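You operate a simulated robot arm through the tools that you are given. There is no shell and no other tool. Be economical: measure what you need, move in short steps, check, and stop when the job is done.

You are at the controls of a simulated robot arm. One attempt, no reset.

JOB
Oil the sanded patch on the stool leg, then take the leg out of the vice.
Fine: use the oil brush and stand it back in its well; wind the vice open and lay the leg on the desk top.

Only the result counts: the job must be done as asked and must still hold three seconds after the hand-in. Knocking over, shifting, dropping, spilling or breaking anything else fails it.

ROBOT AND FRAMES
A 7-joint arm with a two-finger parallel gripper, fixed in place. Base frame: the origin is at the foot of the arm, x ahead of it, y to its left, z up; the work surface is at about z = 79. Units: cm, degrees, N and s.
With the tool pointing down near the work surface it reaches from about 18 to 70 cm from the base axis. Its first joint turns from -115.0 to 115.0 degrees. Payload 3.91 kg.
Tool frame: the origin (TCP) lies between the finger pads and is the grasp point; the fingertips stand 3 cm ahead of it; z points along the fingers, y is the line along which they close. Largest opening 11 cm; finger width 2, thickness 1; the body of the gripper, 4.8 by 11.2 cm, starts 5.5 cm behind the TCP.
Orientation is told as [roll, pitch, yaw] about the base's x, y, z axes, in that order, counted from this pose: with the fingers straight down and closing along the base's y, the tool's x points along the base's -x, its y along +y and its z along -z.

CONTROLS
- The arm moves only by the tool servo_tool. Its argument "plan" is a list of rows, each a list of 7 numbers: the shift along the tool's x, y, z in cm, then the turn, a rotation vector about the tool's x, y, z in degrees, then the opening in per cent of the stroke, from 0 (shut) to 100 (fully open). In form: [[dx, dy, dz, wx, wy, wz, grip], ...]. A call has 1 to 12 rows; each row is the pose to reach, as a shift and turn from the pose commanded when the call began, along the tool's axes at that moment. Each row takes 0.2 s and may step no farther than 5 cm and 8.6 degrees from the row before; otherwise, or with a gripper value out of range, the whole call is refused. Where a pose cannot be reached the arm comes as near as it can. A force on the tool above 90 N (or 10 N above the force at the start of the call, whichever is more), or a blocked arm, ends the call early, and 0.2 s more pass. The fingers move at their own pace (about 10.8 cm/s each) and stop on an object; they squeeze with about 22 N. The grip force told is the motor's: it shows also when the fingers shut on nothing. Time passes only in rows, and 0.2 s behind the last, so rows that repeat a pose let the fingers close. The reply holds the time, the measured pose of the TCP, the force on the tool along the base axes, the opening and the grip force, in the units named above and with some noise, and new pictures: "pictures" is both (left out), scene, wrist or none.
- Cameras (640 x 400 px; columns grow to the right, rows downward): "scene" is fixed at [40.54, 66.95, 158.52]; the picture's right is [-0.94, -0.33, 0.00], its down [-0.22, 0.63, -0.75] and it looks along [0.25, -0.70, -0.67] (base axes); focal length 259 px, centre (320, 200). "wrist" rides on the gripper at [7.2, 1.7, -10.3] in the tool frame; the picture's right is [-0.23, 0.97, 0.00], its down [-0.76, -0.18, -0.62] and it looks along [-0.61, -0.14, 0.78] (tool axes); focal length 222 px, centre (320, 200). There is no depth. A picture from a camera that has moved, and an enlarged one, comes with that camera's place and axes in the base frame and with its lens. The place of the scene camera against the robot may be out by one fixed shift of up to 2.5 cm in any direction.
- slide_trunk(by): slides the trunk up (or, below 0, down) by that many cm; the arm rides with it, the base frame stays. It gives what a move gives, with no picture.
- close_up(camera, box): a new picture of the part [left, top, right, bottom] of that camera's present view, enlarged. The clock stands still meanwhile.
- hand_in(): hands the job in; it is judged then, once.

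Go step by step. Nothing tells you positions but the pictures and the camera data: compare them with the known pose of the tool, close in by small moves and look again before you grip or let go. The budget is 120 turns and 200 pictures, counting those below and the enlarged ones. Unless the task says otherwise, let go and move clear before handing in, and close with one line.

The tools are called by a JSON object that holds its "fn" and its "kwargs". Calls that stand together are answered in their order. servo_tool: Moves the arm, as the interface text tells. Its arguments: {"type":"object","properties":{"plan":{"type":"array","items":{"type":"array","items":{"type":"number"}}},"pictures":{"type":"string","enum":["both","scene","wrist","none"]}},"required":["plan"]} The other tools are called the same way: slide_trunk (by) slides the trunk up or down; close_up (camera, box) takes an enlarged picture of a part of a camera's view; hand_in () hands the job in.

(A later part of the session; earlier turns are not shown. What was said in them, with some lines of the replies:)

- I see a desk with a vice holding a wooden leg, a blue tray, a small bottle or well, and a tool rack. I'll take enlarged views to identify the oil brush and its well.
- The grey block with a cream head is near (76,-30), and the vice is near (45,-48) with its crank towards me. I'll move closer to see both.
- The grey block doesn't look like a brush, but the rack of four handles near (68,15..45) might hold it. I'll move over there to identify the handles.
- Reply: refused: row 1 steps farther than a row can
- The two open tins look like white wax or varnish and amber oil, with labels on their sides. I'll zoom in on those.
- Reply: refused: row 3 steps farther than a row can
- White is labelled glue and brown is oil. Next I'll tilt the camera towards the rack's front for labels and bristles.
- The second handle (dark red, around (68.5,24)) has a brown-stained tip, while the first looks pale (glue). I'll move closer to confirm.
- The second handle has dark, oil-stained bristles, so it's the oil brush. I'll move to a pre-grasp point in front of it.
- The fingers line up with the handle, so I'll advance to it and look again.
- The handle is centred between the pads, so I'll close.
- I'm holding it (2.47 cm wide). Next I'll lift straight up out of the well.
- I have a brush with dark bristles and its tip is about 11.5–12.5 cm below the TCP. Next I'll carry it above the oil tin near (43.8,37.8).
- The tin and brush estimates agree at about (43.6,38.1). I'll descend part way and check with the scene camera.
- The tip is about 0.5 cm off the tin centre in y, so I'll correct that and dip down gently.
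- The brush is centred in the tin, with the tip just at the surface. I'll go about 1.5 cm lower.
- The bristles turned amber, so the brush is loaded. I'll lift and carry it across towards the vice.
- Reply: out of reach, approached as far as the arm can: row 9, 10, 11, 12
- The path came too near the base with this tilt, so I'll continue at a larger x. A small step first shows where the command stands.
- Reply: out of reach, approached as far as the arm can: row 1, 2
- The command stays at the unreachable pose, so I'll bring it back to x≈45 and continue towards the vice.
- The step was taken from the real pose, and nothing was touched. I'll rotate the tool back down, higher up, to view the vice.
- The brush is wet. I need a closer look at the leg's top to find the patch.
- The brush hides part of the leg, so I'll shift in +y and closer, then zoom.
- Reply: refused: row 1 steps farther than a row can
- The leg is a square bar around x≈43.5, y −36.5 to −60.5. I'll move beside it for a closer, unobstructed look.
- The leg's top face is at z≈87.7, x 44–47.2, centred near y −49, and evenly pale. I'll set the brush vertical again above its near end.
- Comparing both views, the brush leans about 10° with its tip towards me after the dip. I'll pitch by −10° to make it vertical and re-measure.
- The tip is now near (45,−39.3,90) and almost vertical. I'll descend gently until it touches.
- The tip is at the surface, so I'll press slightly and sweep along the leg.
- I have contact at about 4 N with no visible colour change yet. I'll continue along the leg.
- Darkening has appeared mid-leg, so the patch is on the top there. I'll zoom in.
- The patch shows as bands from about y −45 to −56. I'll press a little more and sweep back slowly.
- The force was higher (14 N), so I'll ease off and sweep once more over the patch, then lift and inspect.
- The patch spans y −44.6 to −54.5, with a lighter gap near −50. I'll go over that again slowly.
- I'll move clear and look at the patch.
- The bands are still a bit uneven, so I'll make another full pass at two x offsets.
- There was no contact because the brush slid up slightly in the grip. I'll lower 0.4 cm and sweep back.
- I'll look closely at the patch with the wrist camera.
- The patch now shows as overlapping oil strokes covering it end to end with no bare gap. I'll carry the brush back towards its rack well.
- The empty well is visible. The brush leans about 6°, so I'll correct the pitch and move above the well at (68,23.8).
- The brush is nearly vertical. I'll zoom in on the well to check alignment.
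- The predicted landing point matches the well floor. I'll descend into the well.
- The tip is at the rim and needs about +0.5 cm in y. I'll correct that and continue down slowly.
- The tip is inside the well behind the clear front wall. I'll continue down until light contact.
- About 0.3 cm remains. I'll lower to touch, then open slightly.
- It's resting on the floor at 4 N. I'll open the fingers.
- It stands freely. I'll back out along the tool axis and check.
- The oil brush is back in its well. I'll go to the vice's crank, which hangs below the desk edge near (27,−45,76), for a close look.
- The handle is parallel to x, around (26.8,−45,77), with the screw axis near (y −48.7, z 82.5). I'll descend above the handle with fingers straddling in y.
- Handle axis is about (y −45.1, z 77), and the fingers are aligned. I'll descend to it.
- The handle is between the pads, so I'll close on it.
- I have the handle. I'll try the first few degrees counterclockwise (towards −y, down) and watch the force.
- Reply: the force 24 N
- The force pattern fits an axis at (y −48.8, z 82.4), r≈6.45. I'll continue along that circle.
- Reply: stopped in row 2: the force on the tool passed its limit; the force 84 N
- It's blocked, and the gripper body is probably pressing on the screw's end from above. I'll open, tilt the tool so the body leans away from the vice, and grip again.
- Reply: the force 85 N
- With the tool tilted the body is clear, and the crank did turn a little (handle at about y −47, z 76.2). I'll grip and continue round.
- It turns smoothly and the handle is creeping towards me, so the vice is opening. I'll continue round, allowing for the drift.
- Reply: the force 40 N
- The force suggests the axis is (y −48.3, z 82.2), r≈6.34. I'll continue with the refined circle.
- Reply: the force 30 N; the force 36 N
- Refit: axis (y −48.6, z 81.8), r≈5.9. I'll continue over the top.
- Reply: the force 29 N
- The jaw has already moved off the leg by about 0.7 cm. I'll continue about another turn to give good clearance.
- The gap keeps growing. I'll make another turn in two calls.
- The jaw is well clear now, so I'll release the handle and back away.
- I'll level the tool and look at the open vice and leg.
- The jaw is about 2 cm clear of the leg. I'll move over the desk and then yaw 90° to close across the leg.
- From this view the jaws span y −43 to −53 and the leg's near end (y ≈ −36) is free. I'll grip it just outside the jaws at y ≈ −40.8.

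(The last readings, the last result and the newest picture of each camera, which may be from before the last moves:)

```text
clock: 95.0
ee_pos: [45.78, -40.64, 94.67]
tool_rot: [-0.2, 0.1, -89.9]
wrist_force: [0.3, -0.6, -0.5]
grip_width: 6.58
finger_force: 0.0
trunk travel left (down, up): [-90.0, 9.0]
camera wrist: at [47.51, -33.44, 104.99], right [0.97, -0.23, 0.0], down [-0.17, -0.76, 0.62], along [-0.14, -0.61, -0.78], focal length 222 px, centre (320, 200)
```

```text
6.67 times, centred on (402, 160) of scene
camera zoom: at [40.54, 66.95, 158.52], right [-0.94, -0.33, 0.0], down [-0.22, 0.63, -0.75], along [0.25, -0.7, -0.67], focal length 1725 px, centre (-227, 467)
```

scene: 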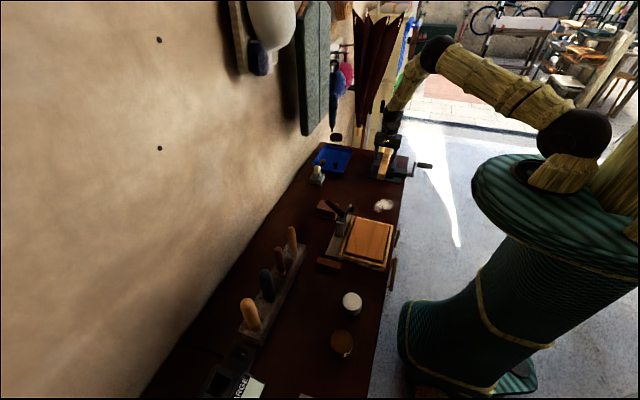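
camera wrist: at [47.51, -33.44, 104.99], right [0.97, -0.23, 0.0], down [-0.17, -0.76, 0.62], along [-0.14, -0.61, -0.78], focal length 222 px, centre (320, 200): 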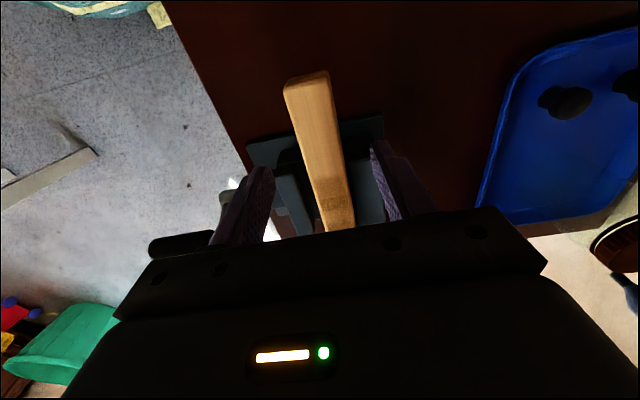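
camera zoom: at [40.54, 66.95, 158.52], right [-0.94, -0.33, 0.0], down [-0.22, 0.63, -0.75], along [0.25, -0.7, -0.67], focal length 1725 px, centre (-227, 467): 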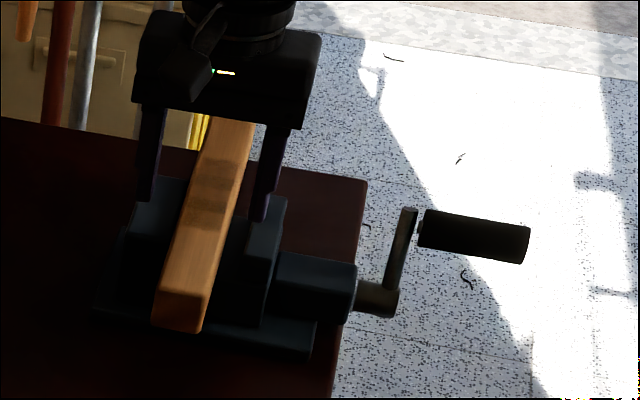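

{"fn": "servo_tool", "kwargs": {"plan": [[0, 0, 3, 0, 0, 0, 60], [0, 0, 6, 0, 0, 0, 60], [0, 0, 8.2, 0, 0, 0, 60]], "pictures": "wrist"}}

{"fn": "close_up", "kwargs": {"camera": "scene", "box": [370, 130, 434, 190]}}

```text
clock: 95.8
ee_pos: [45.58, -40.62, 86.36]
tool_rot: [-0.2, 0.1, -89.8]
wrist_force: [-0.2, 0.3, 0.2]
grip_width: 6.61
finger_force: 0.0
trunk travel left (down, up): [-90.0, 9.0]
camera wrist: at [47.38, -33.4, 96.71], right [0.97, -0.23, 0.0], down [-0.17, -0.76, 0.62], along [-0.14, -0.61, -0.78], focal length 222 px, centre (320, 200)
```

wrist: 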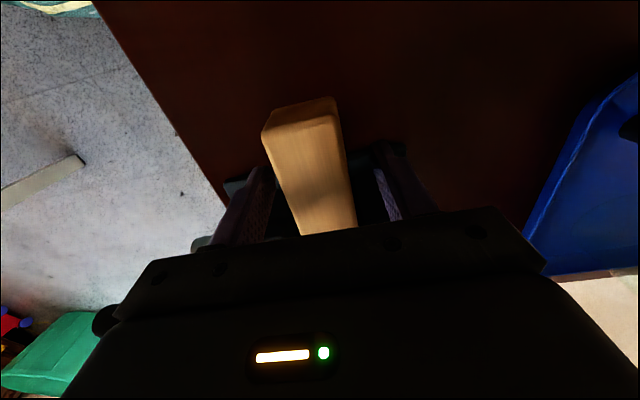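

```text
6.67 times, centred on (402, 160) of scene
camera zoom: at [40.54, 66.95, 158.52], right [-0.94, -0.33, 0.0], down [-0.22, 0.63, -0.75], along [0.25, -0.7, -0.67], focal length 1725 px, centre (-227, 467)
```

zoom: 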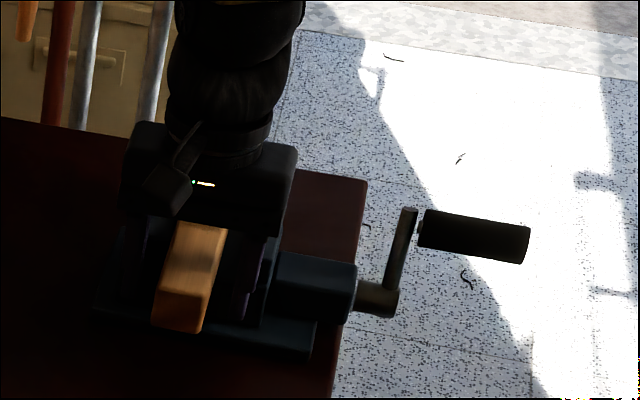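

The fingers straddle the leg. I'll close and lift a little.

{"fn": "servo_tool", "kwargs": {"plan": [[0, 0, 0, 0, 0, 0, 25], [0, 0, 0, 0, 0, 0, 0], [0, 0, 0, 0, 0, 0, 0], [0, 0, 0, 0, 0, 0, 0]], "pictures": "none"}}

{"fn": "servo_tool", "kwargs": {"plan": [[0, 0, -0.7, 0, 0, 0, 0], [0, 0, -1.5, 0, 0, 0, 0], [0, 0, -2.5, 0, 0, 0, 0]], "pictures": "wrist"}}

{"fn": "close_up", "kwargs": {"camera": "scene", "box": [370, 130, 434, 190]}}

```text
clock: 96.8
ee_pos: [45.71, -40.5, 86.52]
tool_rot: [-0.2, 0.0, -89.9]
wrist_force: [-0.9, 0.9, 0.0]
grip_width: 3.59
finger_force: 22.3
trunk travel left (down, up): [-90.0, 9.0]
```

```text
clock: 97.6
ee_pos: [45.48, -40.66, 89.12]
tool_rot: [-0.1, 0.1, -89.9]
wrist_force: [-0.1, 0.2, 1.4]
grip_width: 3.55
finger_force: 22.6
trunk travel left (down, up): [-90.0, 9.0]
camera wrist: at [47.15, -33.48, 99.54], right [0.97, -0.23, 0.0], down [-0.17, -0.76, 0.62], along [-0.14, -0.61, -0.78], focal length 222 px, centre (320, 200)
```

wrist: 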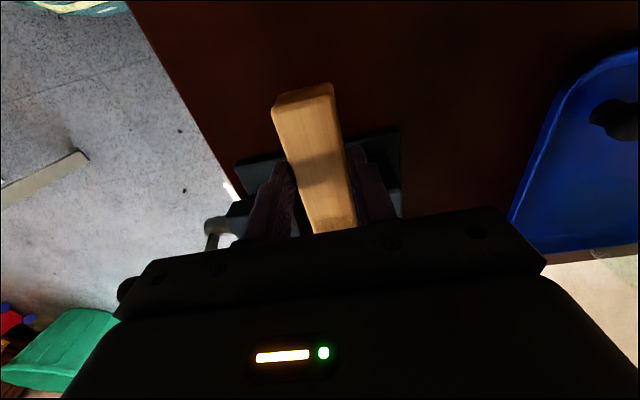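

```text
6.67 times, centred on (402, 160) of scene
camera zoom: at [40.54, 66.95, 158.52], right [-0.94, -0.33, 0.0], down [-0.22, 0.63, -0.75], along [0.25, -0.7, -0.67], focal length 1725 px, centre (-227, 467)
```

zoom: 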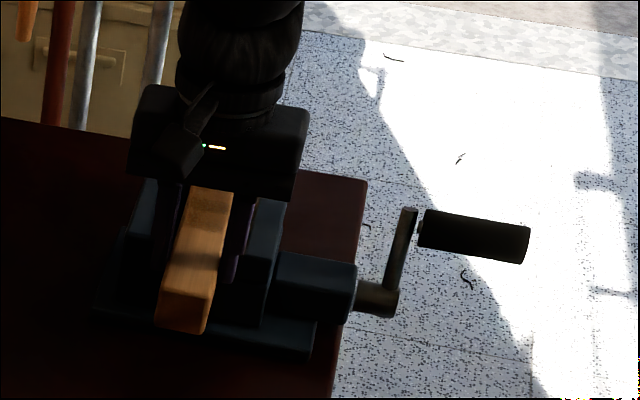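

The leg's near end seems not to have risen with the gripper. I'll look closer.

{"fn": "close_up", "kwargs": {"camera": "scene", "box": [378, 146, 410, 184]}}

{"fn": "close_up", "kwargs": {"camera": "wrist", "box": [200, 60, 440, 240]}}

```text
10.53 times, centred on (394, 165) of scene
camera zoom: at [40.54, 66.95, 158.52], right [-0.94, -0.33, 0.0], down [-0.22, 0.63, -0.75], along [0.25, -0.7, -0.67], focal length 2724 px, centre (-459, 568)
```

zoom: 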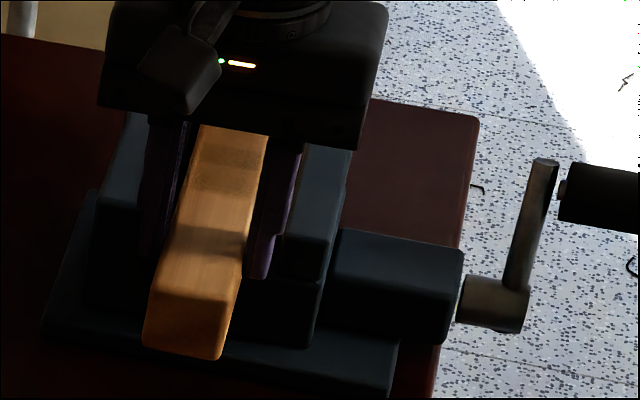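

```text
2.22 times, centred on (320, 150) of wrist
camera zoom: at [47.15, -33.48, 99.54], right [0.97, -0.23, 0.0], down [-0.17, -0.76, 0.62], along [-0.14, -0.61, -0.78], focal length 494 px, centre (320, 311)
```

zoom: 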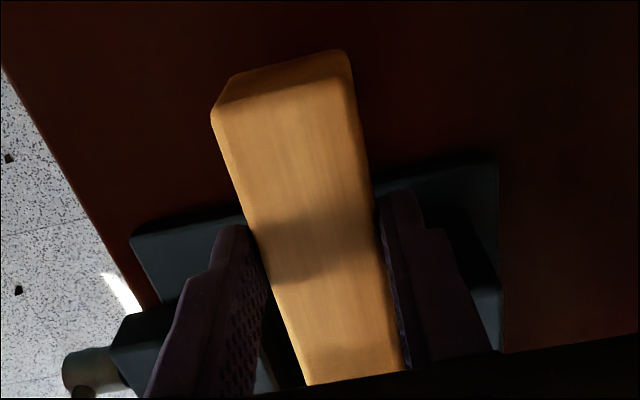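

The leg stayed put while the fingers slid up. I'll go back down and regrip, lifting in a tiny step to read the force.

{"fn": "servo_tool", "kwargs": {"plan": [[0, 0, 0, 0, 0, 0, 60], [0, 0, 0, 0, 0, 0, 60], [0, 0, 2, 0, 0, 0, 60], [0, 0, 3.2, 0, 0, 0, 60], [0, 0, 3.2, 0, 0, 0, 0], [0, 0, 3.2, 0, 0, 0, 0], [0, 0, 3.2, 0, 0, 0, 0]], "pictures": "none"}}

{"fn": "servo_tool", "kwargs": {"plan": [[0, 0, -0.2, 0, 0, 0, 0]], "pictures": "none"}}

{"fn": "servo_tool", "kwargs": {"plan": [[0, 0, -0.3, 0, 0, 0, 0]], "pictures": "none"}}

{"fn": "close_up", "kwargs": {"camera": "scene", "box": [378, 146, 410, 184]}}

```text
clock: 99.2
ee_pos: [45.55, -40.64, 85.93]
tool_rot: [0.0, 0.0, -89.9]
wrist_force: [-0.6, -0.4, 0.0]
grip_width: 3.58
finger_force: 21.7
trunk travel left (down, up): [-90.0, 9.0]
```

```text
clock: 99.6
ee_pos: [45.43, -40.74, 85.97]
tool_rot: [-0.2, 0.1, -89.9]
wrist_force: [-1.3, -0.8, -0.1]
grip_width: 3.59
finger_force: 22.5
trunk travel left (down, up): [-90.0, 9.0]
```

```text
clock: 100.0
ee_pos: [45.59, -40.72, 86.47]
tool_rot: [-0.2, 0.1, -89.9]
wrist_force: [0.2, 0.3, -0.9]
grip_width: 3.59
finger_force: 21.7
trunk travel left (down, up): [-90.0, 9.0]
```

```text
10.53 times, centred on (394, 165) of scene
camera zoom: at [40.54, 66.95, 158.52], right [-0.94, -0.33, 0.0], down [-0.22, 0.63, -0.75], along [0.25, -0.7, -0.67], focal length 2724 px, centre (-459, 568)
```

zoom: 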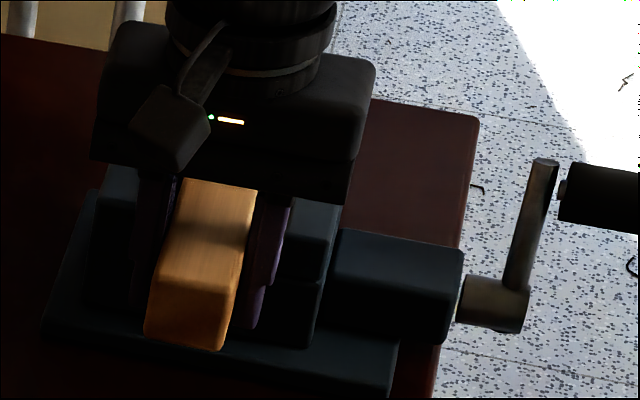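

The leg moves with the gripper this time. I'll lift slowly and watch it.

{"fn": "servo_tool", "kwargs": {"plan": [[0, 0, -0.3, 0, 0, 0, 0], [0, 0, -0.6, 0, 0, 0, 0], [0, 0, -1, 0, 0, 0, 0]], "pictures": "wrist"}}

{"fn": "close_up", "kwargs": {"camera": "scene", "box": [378, 146, 410, 184]}}

```text
clock: 100.8
ee_pos: [45.59, -40.69, 87.47]
tool_rot: [-0.2, 0.1, -89.9]
wrist_force: [0.4, -0.5, -2.6]
grip_width: 3.58
finger_force: 22.1
trunk travel left (down, up): [-90.0, 9.0]
camera wrist: at [47.19, -33.49, 97.77], right [0.97, -0.23, 0.0], down [-0.17, -0.76, 0.62], along [-0.14, -0.61, -0.78], focal length 222 px, centre (320, 200)
```

wrist: 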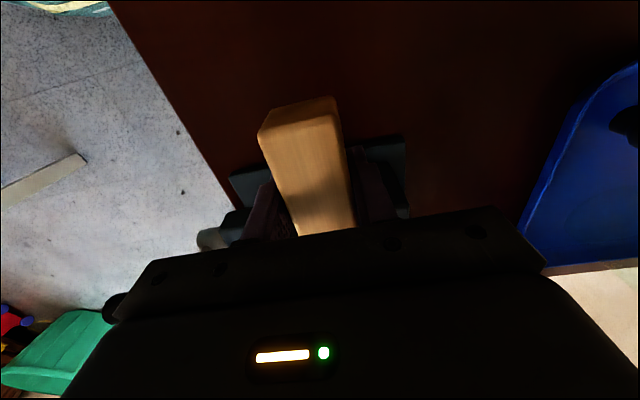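

```text
10.53 times, centred on (394, 165) of scene
camera zoom: at [40.54, 66.95, 158.52], right [-0.94, -0.33, 0.0], down [-0.22, 0.63, -0.75], along [0.25, -0.7, -0.67], focal length 2724 px, centre (-459, 568)
```

zoom: 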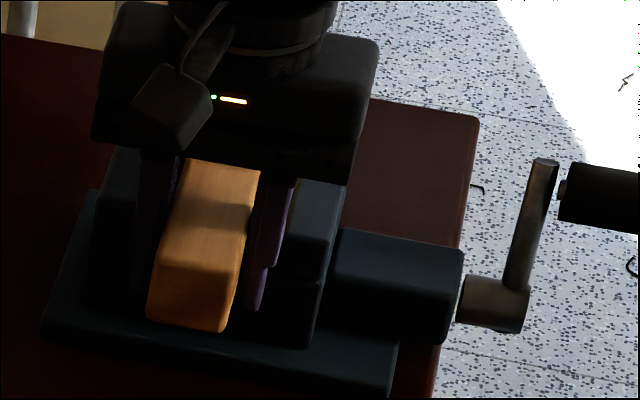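

It's rising, carrying about 2.6 N. I'll continue.

{"fn": "servo_tool", "kwargs": {"plan": [[0, 0, -0.4, 0, 0, 0, 0], [0, 0, -0.9, 0, 0, 0, 0], [0, 0, -1.5, 0, 0, 0, 0]], "pictures": "wrist"}}

{"fn": "close_up", "kwargs": {"camera": "scene", "box": [378, 140, 410, 184]}}

```text
clock: 101.6
ee_pos: [45.55, -40.56, 88.9]
tool_rot: [-0.1, 0.0, -89.9]
wrist_force: [-0.6, -0.6, -1.2]
grip_width: 3.58
finger_force: 22.3
trunk travel left (down, up): [-90.0, 9.0]
camera wrist: at [47.2, -33.5, 99.18], right [0.97, -0.23, 0.0], down [-0.17, -0.76, 0.62], along [-0.14, -0.61, -0.78], focal length 222 px, centre (320, 200)
```

wrist: 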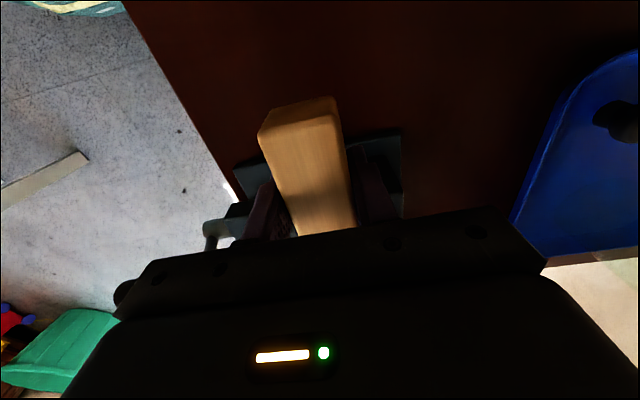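

```text
9.09 times, centred on (394, 162) of scene
camera zoom: at [40.54, 66.95, 158.52], right [-0.94, -0.33, 0.0], down [-0.22, 0.63, -0.75], along [0.25, -0.7, -0.67], focal length 2352 px, centre (-353, 546)
```

zoom: 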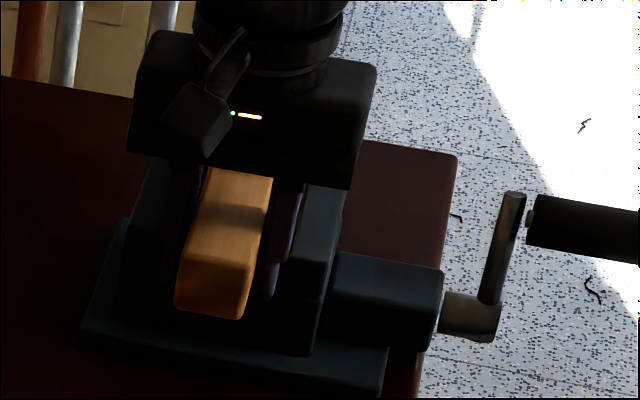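

{"fn": "servo_tool", "kwargs": {"plan": [[0, 0, -1, 0, 0, 0, 0], [0, 0, -2, 0, 0, 0, 0], [0, 0, -3, 0, 0, 0, 0], [0, 0, -4, 0, 0, 0, 0], [0, 0, -5, 0, 0, 0, 0], [0, 0, -6, 0, 0, 0, 0], [0, 0, -7, 0, 0, 0, 0], [0, 0, -8, 0, 0, 0, 0]], "pictures": "both"}}

{"fn": "close_up", "kwargs": {"camera": "scene", "box": [370, 120, 420, 184]}}

```text
clock: 103.4
ee_pos: [45.52, -40.78, 96.94]
tool_rot: [-0.3, 0.1, -89.9]
wrist_force: [-1.2, 0.3, -1.8]
grip_width: 3.58
finger_force: 21.8
trunk travel left (down, up): [-90.0, 9.0]
camera wrist: at [47.23, -33.62, 107.31], right [0.97, -0.23, 0.0], down [-0.17, -0.76, 0.62], along [-0.14, -0.61, -0.78], focal length 222 px, centre (320, 200)
```

scene: 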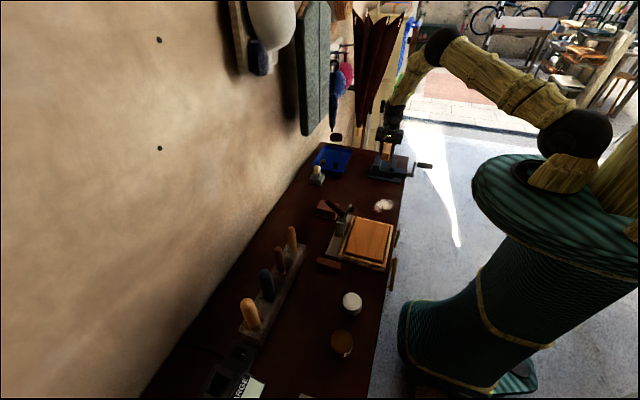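
wrist: 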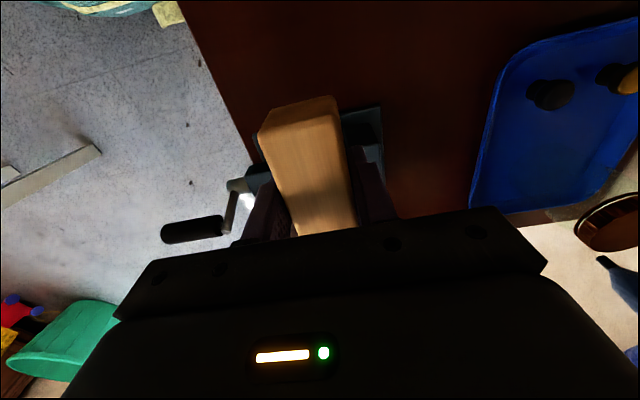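

```text
6.25 times, centred on (395, 152) of scene
camera zoom: at [40.54, 66.95, 158.52], right [-0.94, -0.33, 0.0], down [-0.22, 0.63, -0.75], along [0.25, -0.7, -0.67], focal length 1617 px, centre (-149, 500)
```

zoom: 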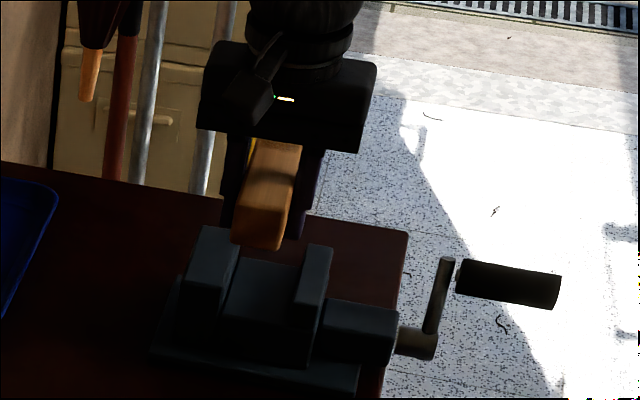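

The leg is out and held firmly. The fingertips stick out about 1.3 cm below its bottom though, so I'd have to drop it on the desk. I'll set it back in the open vice and regrip higher, flush with its bottom.

{"fn": "servo_tool", "kwargs": {"plan": [[0, 0, 2, 0, 0, 0, 0], [0, 0, 4, 0, 0, 0, 0], [0, 0, 6, 0, 0, 0, 0], [0, 0, 8, 0, 0, 0, 0], [0, 0, 9.5, 0, 0, 0, 0], [0, 0, 10.3, 0, 0, 0, 0], [0, 0, 10.8, 0, 0, 0, 0]], "pictures": "none"}}

{"fn": "close_up", "kwargs": {"camera": "scene", "box": [378, 140, 410, 184]}}

```text
clock: 105.0
ee_pos: [45.48, -40.79, 86.06]
tool_rot: [-0.1, 0.0, -89.9]
wrist_force: [-1.1, -0.5, -1.8]
grip_width: 3.58
finger_force: 22.1
trunk travel left (down, up): [-90.0, 9.0]
```

```text
9.09 times, centred on (394, 162) of scene
camera zoom: at [40.54, 66.95, 158.52], right [-0.94, -0.33, 0.0], down [-0.22, 0.63, -0.75], along [0.25, -0.7, -0.67], focal length 2352 px, centre (-353, 546)
```

zoom: 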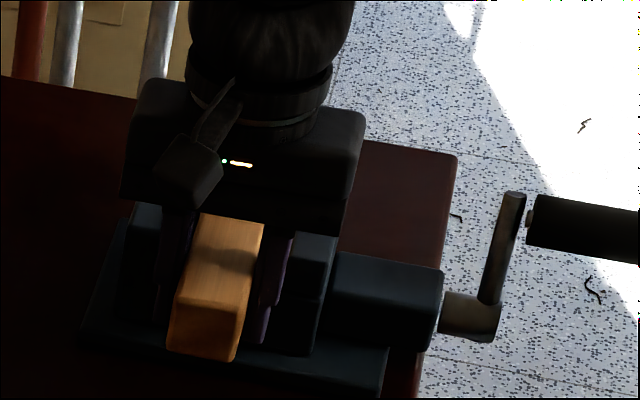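

{"fn": "servo_tool", "kwargs": {"plan": [[0, 0, 0.15, 0, 0, 0, 0], [0, 0, 0.3, 0, 0, 0, 0]], "pictures": "none"}}

```text
clock: 105.6
ee_pos: [45.54, -40.7, 85.9]
tool_rot: [-0.2, -0.1, -89.9]
wrist_force: [-0.5, -0.1, 5.0]
grip_width: 3.59
finger_force: 22.2
trunk travel left (down, up): [-90.0, 9.0]
```

It's in contact with the support. I'll open, rise 1.25 cm and regrip.

{"fn": "servo_tool", "kwargs": {"plan": [[0, 0, -0.05, 0, 0, 0, 45], [0, 0, -0.05, 0, 0, 0, 45], [0, 0, -0.7, 0, 0, 0, 45], [0, 0, -1.25, 0, 0, 0, 45], [0, 0, -1.25, 0, 0, 0, 0], [0, 0, -1.25, 0, 0, 0, 0], [0, 0, -1.25, 0, 0, 0, 0]], "pictures": "none"}}

{"fn": "servo_tool", "kwargs": {"plan": [[0, 0, -0.4, 0, 0, 0, 0], [0, 0, -0.8, 0, 0, 0, 0], [0, 0, -1.2, 0, 0, 0, 0]], "pictures": "none"}}

{"fn": "close_up", "kwargs": {"camera": "scene", "box": [378, 140, 410, 184]}}

```text
clock: 107.2
ee_pos: [45.53, -40.61, 87.04]
tool_rot: [-0.1, 0.0, -89.9]
wrist_force: [0.7, 0.0, 1.5]
grip_width: 3.59
finger_force: 22.1
trunk travel left (down, up): [-90.0, 9.0]
```

```text
clock: 108.0
ee_pos: [45.52, -40.75, 88.27]
tool_rot: [-0.2, 0.0, -89.8]
wrist_force: [-0.5, 0.4, -2.5]
grip_width: 3.6
finger_force: 22.1
trunk travel left (down, up): [-90.0, 9.0]
```

```text
9.09 times, centred on (394, 162) of scene
camera zoom: at [40.54, 66.95, 158.52], right [-0.94, -0.33, 0.0], down [-0.22, 0.63, -0.75], along [0.25, -0.7, -0.67], focal length 2352 px, centre (-353, 546)
```

zoom: 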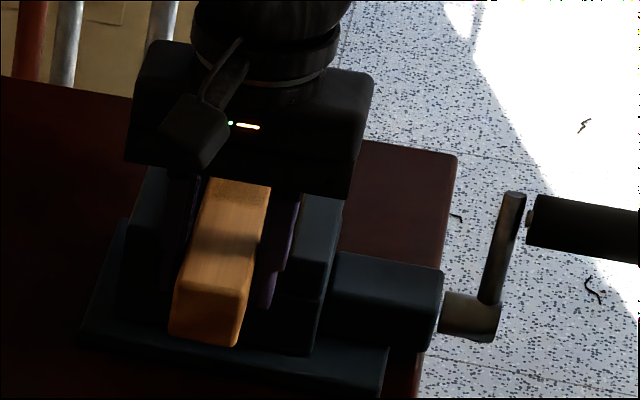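

It holds. I'll lift clear of the vice.

{"fn": "servo_tool", "kwargs": {"plan": [[0, 0, -1.2, 0, 0, 0, 0], [0, 0, -2.4, 0, 0, 0, 0], [0, 0, -3.6, 0, 0, 0, 0], [0, 0, -4.8, 0, 0, 0, 0], [0, 0, -6, 0, 0, 0, 0], [0, 0, -7.2, 0, 0, 0, 0], [0, 0, -8.4, 0, 0, 0, 0], [0, 0, -9.6, 0, 0, 0, 0], [0, 0, -10.8, 0, 0, 0, 0], [0, 0, -12, 0, 0, 0, 0]], "pictures": "wrist"}}

{"fn": "close_up", "kwargs": {"camera": "scene", "box": [370, 120, 420, 184]}}

```text
clock: 110.2
ee_pos: [45.43, -40.7, 100.28]
tool_rot: [-0.2, 0.2, -89.9]
wrist_force: [-0.2, 0.1, -1.7]
grip_width: 3.58
finger_force: 21.7
trunk travel left (down, up): [-90.0, 9.0]
camera wrist: at [47.22, -33.51, 110.55], right [0.97, -0.23, 0.0], down [-0.17, -0.76, 0.62], along [-0.14, -0.61, -0.78], focal length 222 px, centre (320, 200)
```

wrist: 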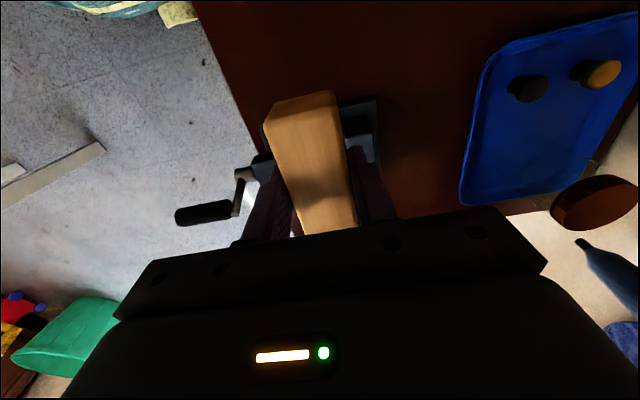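

```text
6.25 times, centred on (395, 152) of scene
camera zoom: at [40.54, 66.95, 158.52], right [-0.94, -0.33, 0.0], down [-0.22, 0.63, -0.75], along [0.25, -0.7, -0.67], focal length 1617 px, centre (-149, 500)
```

zoom: 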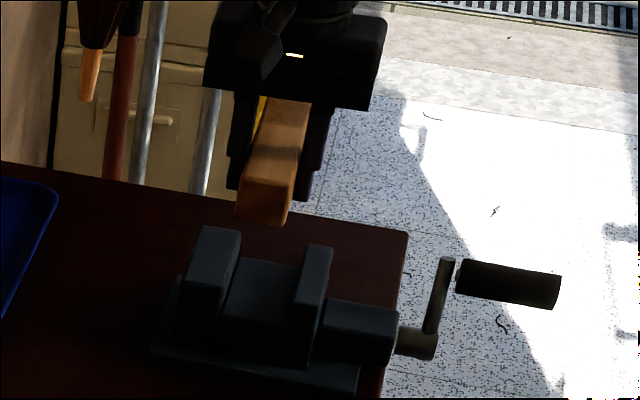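

Next I'll carry it over the open desk area to x≈54.7, centred near y −29.

{"fn": "servo_tool", "kwargs": {"plan": [[2, 0.8, 0, 0, 0, 0, 0], [5.5, 2.4, 0, 0, 0, 0, 0], [9, 4, 0, 0, 0, 0, 0], [12.5, 5.6, 0, 0, 0, 0, 0], [16, 7.2, 0, 0, 0, 0, 0], [18.5, 8.5, 0, 0, 0, 0, 0], [20.2, 9.2, 0, 0, 0, 0, 0]], "pictures": "both"}}

{"fn": "close_up", "kwargs": {"camera": "scene", "box": [300, 120, 420, 220]}}

```text
clock: 111.8
ee_pos: [54.76, -20.57, 100.19]
tool_rot: [-0.2, 0.0, -89.9]
wrist_force: [0.2, -0.7, -1.8]
grip_width: 3.59
finger_force: 22.3
trunk travel left (down, up): [-90.0, 9.0]
camera wrist: at [56.48, -13.33, 110.57], right [0.97, -0.23, 0.0], down [-0.17, -0.76, 0.62], along [-0.14, -0.61, -0.78], focal length 222 px, centre (320, 200)
```

scene: 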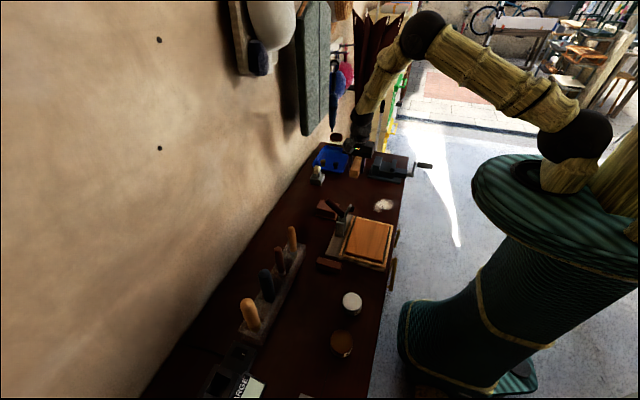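
wrist: 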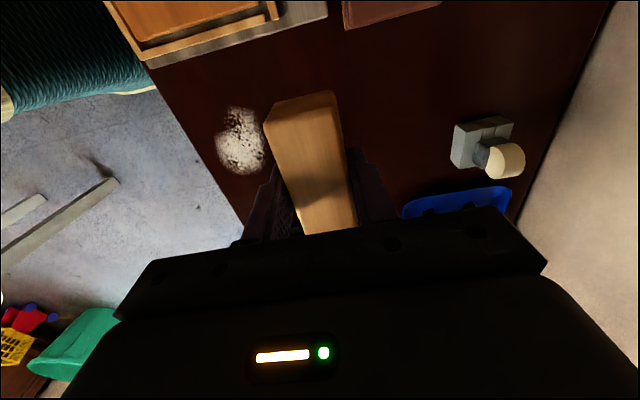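

```text
4.00 times, centred on (360, 170) of scene
camera zoom: at [40.54, 66.95, 158.52], right [-0.94, -0.33, 0.0], down [-0.22, 0.63, -0.75], along [0.25, -0.7, -0.67], focal length 1035 px, centre (160, 320)
```

zoom: 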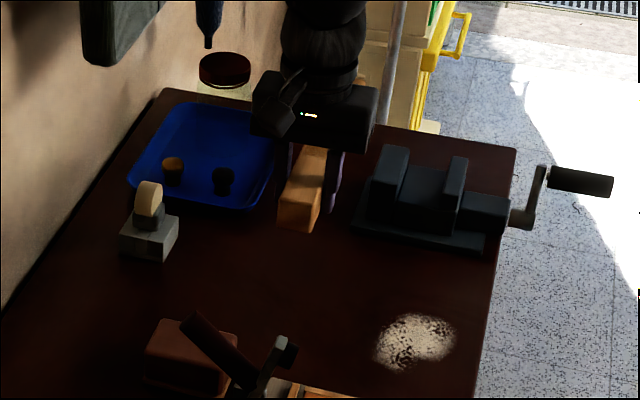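

Clear space below. I'll descend.

{"fn": "servo_tool", "kwargs": {"plan": [[0, 0, 3, 0, 0, 0, 0], [0, 0, 6, 0, 0, 0, 0], [0, 0, 9, 0, 0, 0, 0], [0, 0, 12, 0, 0, 0, 0], [0, 0, 14.5, 0, 0, 0, 0], [0, 0, 16, 0, 0, 0, 0]], "pictures": "wrist"}}

{"fn": "close_up", "kwargs": {"camera": "scene", "box": [300, 120, 420, 220]}}

```text
clock: 113.2
ee_pos: [54.6, -20.63, 84.24]
tool_rot: [-0.2, 0.0, -89.9]
wrist_force: [-1.0, 0.3, -1.4]
grip_width: 3.59
finger_force: 22.4
trunk travel left (down, up): [-90.0, 9.0]
camera wrist: at [56.27, -13.37, 94.62], right [0.97, -0.23, 0.0], down [-0.17, -0.76, 0.62], along [-0.14, -0.61, -0.78], focal length 222 px, centre (320, 200)
```

wrist: 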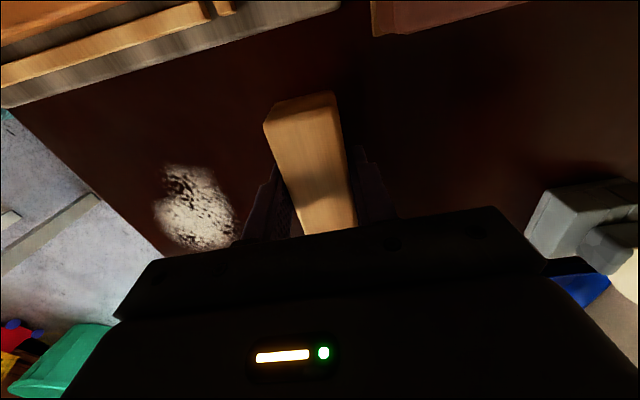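

```text
4.00 times, centred on (360, 170) of scene
camera zoom: at [40.54, 66.95, 158.52], right [-0.94, -0.33, 0.0], down [-0.22, 0.63, -0.75], along [0.25, -0.7, -0.67], focal length 1035 px, centre (160, 320)
```

zoom: 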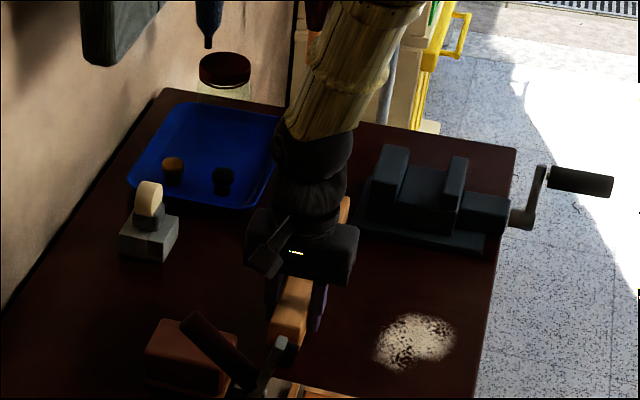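

{"fn": "servo_tool", "kwargs": {"plan": [[0, 0, 0.6, 0, 0, 0, 0], [0, 0, 1.2, 0, 0, 0, 0], [0, 0, 1.7, 0, 0, 0, 0]], "pictures": "none"}}

```text
clock: 114.0
ee_pos: [54.77, -20.55, 82.57]
tool_rot: [0.0, -0.1, -90.0]
wrist_force: [0.2, 1.2, -1.6]
grip_width: 3.59
finger_force: 21.5
trunk travel left (down, up): [-90.0, 9.0]
```

{"fn": "servo_tool", "kwargs": {"plan": [[0, 0, 0.2, 0, 0, 0, 0], [0, 0, 0.4, 0, 0, 0, 0]], "pictures": "none"}}

```text
clock: 114.6
ee_pos: [54.67, -20.47, 82.1]
tool_rot: [-0.2, 0.0, -89.9]
wrist_force: [0.5, -0.1, -2.5]
grip_width: 3.58
finger_force: 22.0
trunk travel left (down, up): [-90.0, 9.0]
```

{"fn": "servo_tool", "kwargs": {"plan": [[0, 0, 0.15, 0, 0, 0, 0], [0, 0, 0.3, 0, 0, 0, 0]], "pictures": "none"}}

```text
clock: 115.2
ee_pos: [54.6, -20.58, 82.07]
tool_rot: [0.0, 0.0, -89.9]
wrist_force: [-1.3, 1.2, 17.4]
grip_width: 3.59
finger_force: 22.0
trunk travel left (down, up): [-90.0, 9.0]
```

It's in contact with the desk (17 N). I'll ease off and open.

{"fn": "servo_tool", "kwargs": {"plan": [[0, 0, -0.15, 0, 0, 0, 0], [0, 0, -0.15, 0, 0, 0, 36], [0, 0, -0.15, 0, 0, 0, 50], [0, 0, -0.15, 0, 0, 0, 55], [0, 0, -0.15, 0, 0, 0, 55]], "pictures": "wrist"}}

```text
clock: 116.4
ee_pos: [54.71, -20.68, 82.08]
tool_rot: [-0.1, 0.0, -89.9]
wrist_force: [-2.0, 0.0, 3.5]
grip_width: 5.98
finger_force: 0.0
trunk travel left (down, up): [-90.0, 9.0]
camera wrist: at [56.29, -13.31, 92.32], right [0.97, -0.23, 0.0], down [-0.17, -0.76, 0.62], along [-0.14, -0.61, -0.78], focal length 222 px, centre (320, 200)
```

wrist: 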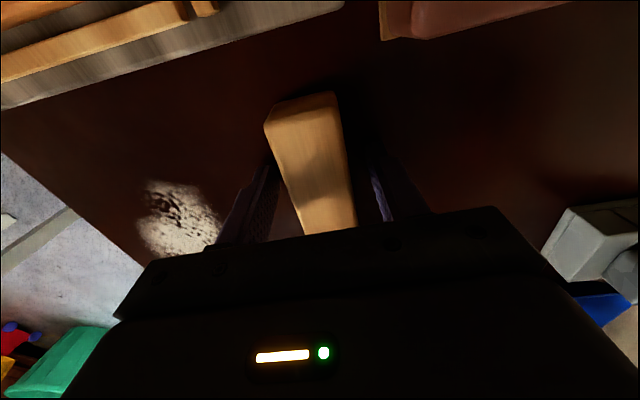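

Released. I'll rise straight up and check everything.

{"fn": "servo_tool", "kwargs": {"plan": [[0, 0, -3, 0, 0, 0, 55], [0, 0, -7, 0, 0, 0, 55], [0, 0, -11.5, 0, 0, 0, 55], [0, 0, -16, 0, 0, 0, 55], [0, -4, -18, 0, 0, 0, 55], [0, -8.5, -20, 0, 0, 0, 55]]}}

{"fn": "close_up", "kwargs": {"camera": "scene", "box": [300, 120, 440, 230]}}

{"fn": "close_up", "kwargs": {"camera": "scene", "box": [220, 220, 400, 380]}}

```text
clock: 117.8
ee_pos: [45.99, -20.57, 102.23]
tool_rot: [-0.1, -0.1, -89.9]
wrist_force: [0.0, 0.4, 0.6]
grip_width: 6.05
finger_force: 0.1
trunk travel left (down, up): [-90.0, 9.0]
camera wrist: at [47.71, -13.23, 112.6], right [0.97, -0.23, 0.0], down [-0.18, -0.76, 0.62], along [-0.14, -0.61, -0.78], focal length 222 px, centre (320, 200)
```

scene: 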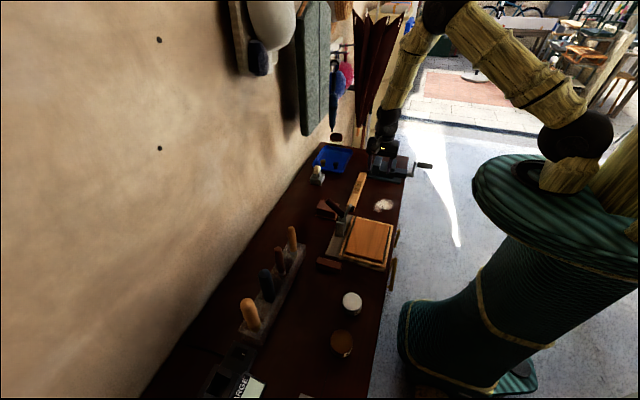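
wrist: 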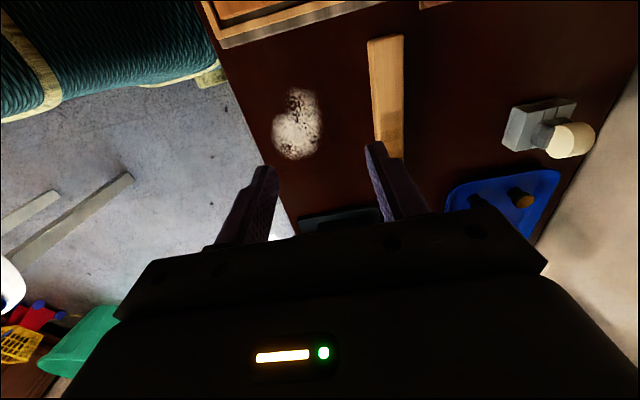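

```text
3.64 times, centred on (370, 175) of scene
camera zoom: at [40.54, 66.95, 158.52], right [-0.94, -0.33, 0.0], down [-0.22, 0.63, -0.75], along [0.25, -0.7, -0.67], focal length 941 px, centre (138, 291)
```

zoom: 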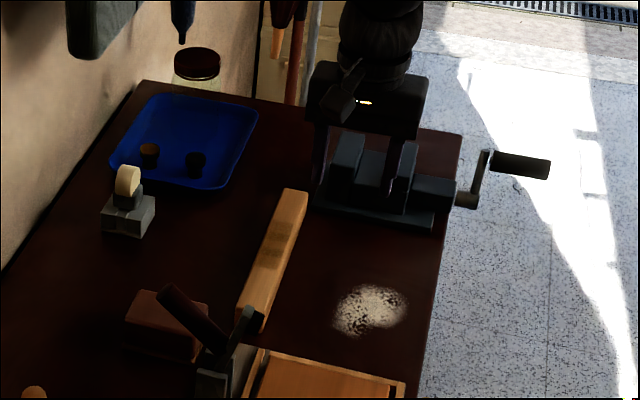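

```text
2.50 times, centred on (310, 300) of scene
camera zoom: at [40.54, 66.95, 158.52], right [-0.94, -0.33, 0.0], down [-0.22, 0.63, -0.75], along [0.25, -0.7, -0.67], focal length 647 px, centre (345, -50)
```

zoom: 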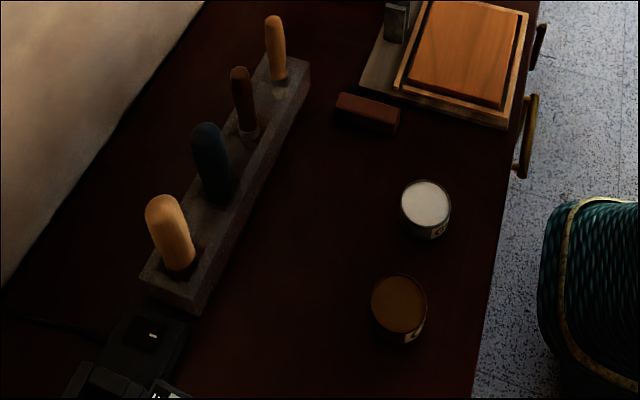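

The leg lies flat on the desk, the brush stands in its well and nothing else has moved. One last look at the patch.

{"fn": "close_up", "kwargs": {"camera": "scene", "box": [345, 168, 371, 206]}}

{"fn": "close_up", "kwargs": {"camera": "wrist", "box": [350, 30, 430, 170]}}

```text
10.53 times, centred on (358, 187) of scene
camera zoom: at [40.54, 66.95, 158.52], right [-0.94, -0.33, 0.0], down [-0.22, 0.63, -0.75], along [0.25, -0.7, -0.67], focal length 2724 px, centre (-80, 337)
```

zoom: 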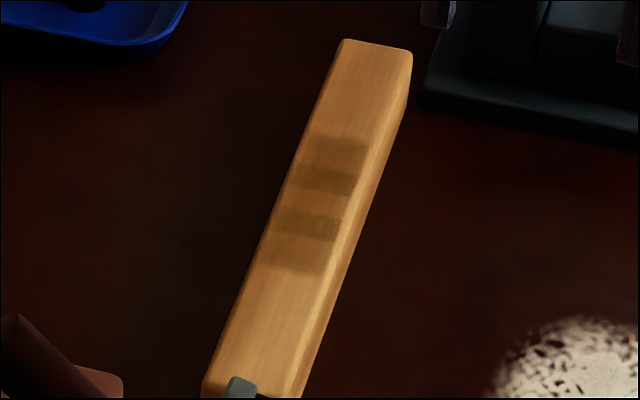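

```text
2.86 times, centred on (390, 100) of wrist
camera zoom: at [47.71, -13.23, 112.6], right [0.97, -0.23, 0.0], down [-0.18, -0.76, 0.62], along [-0.14, -0.61, -0.78], focal length 635 px, centre (120, 486)
```

zoom: 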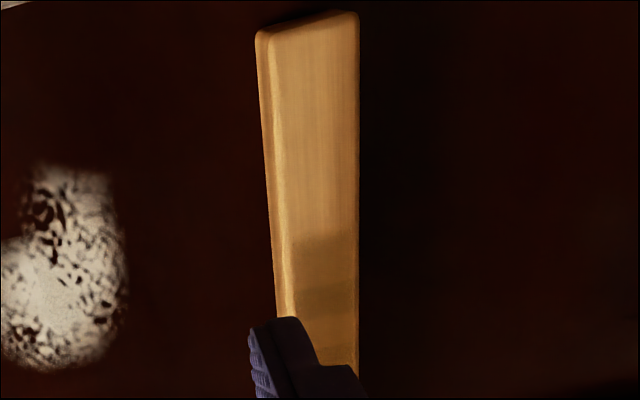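

{"fn": "close_up", "kwargs": {"camera": "scene", "box": [352, 178, 366, 198]}}

```text
16.00 times, centred on (359, 188) of scene
camera zoom: at [40.54, 66.95, 158.52], right [-0.94, -0.33, 0.0], down [-0.22, 0.63, -0.75], along [0.25, -0.7, -0.67], focal length 4140 px, centre (-304, 392)
```

zoom: 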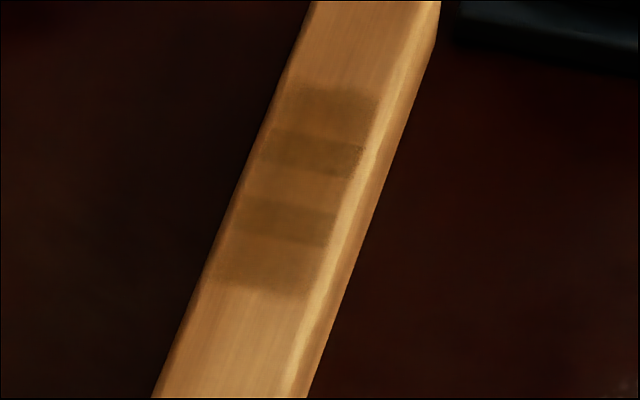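

The oil covers the whole patch as three overlapping strokes. The leg lies on the desk, the brush is in its well, and the vice is open with the arm clear. I'm handing in.

{"fn": "hand_in", "kwargs": {}}

```text
The job is handed in.
```

I oiled the sanded patch with the oil brush and stood the brush back in its well. Then I wound the vice open and laid the leg on the desk top, and handed the job in.
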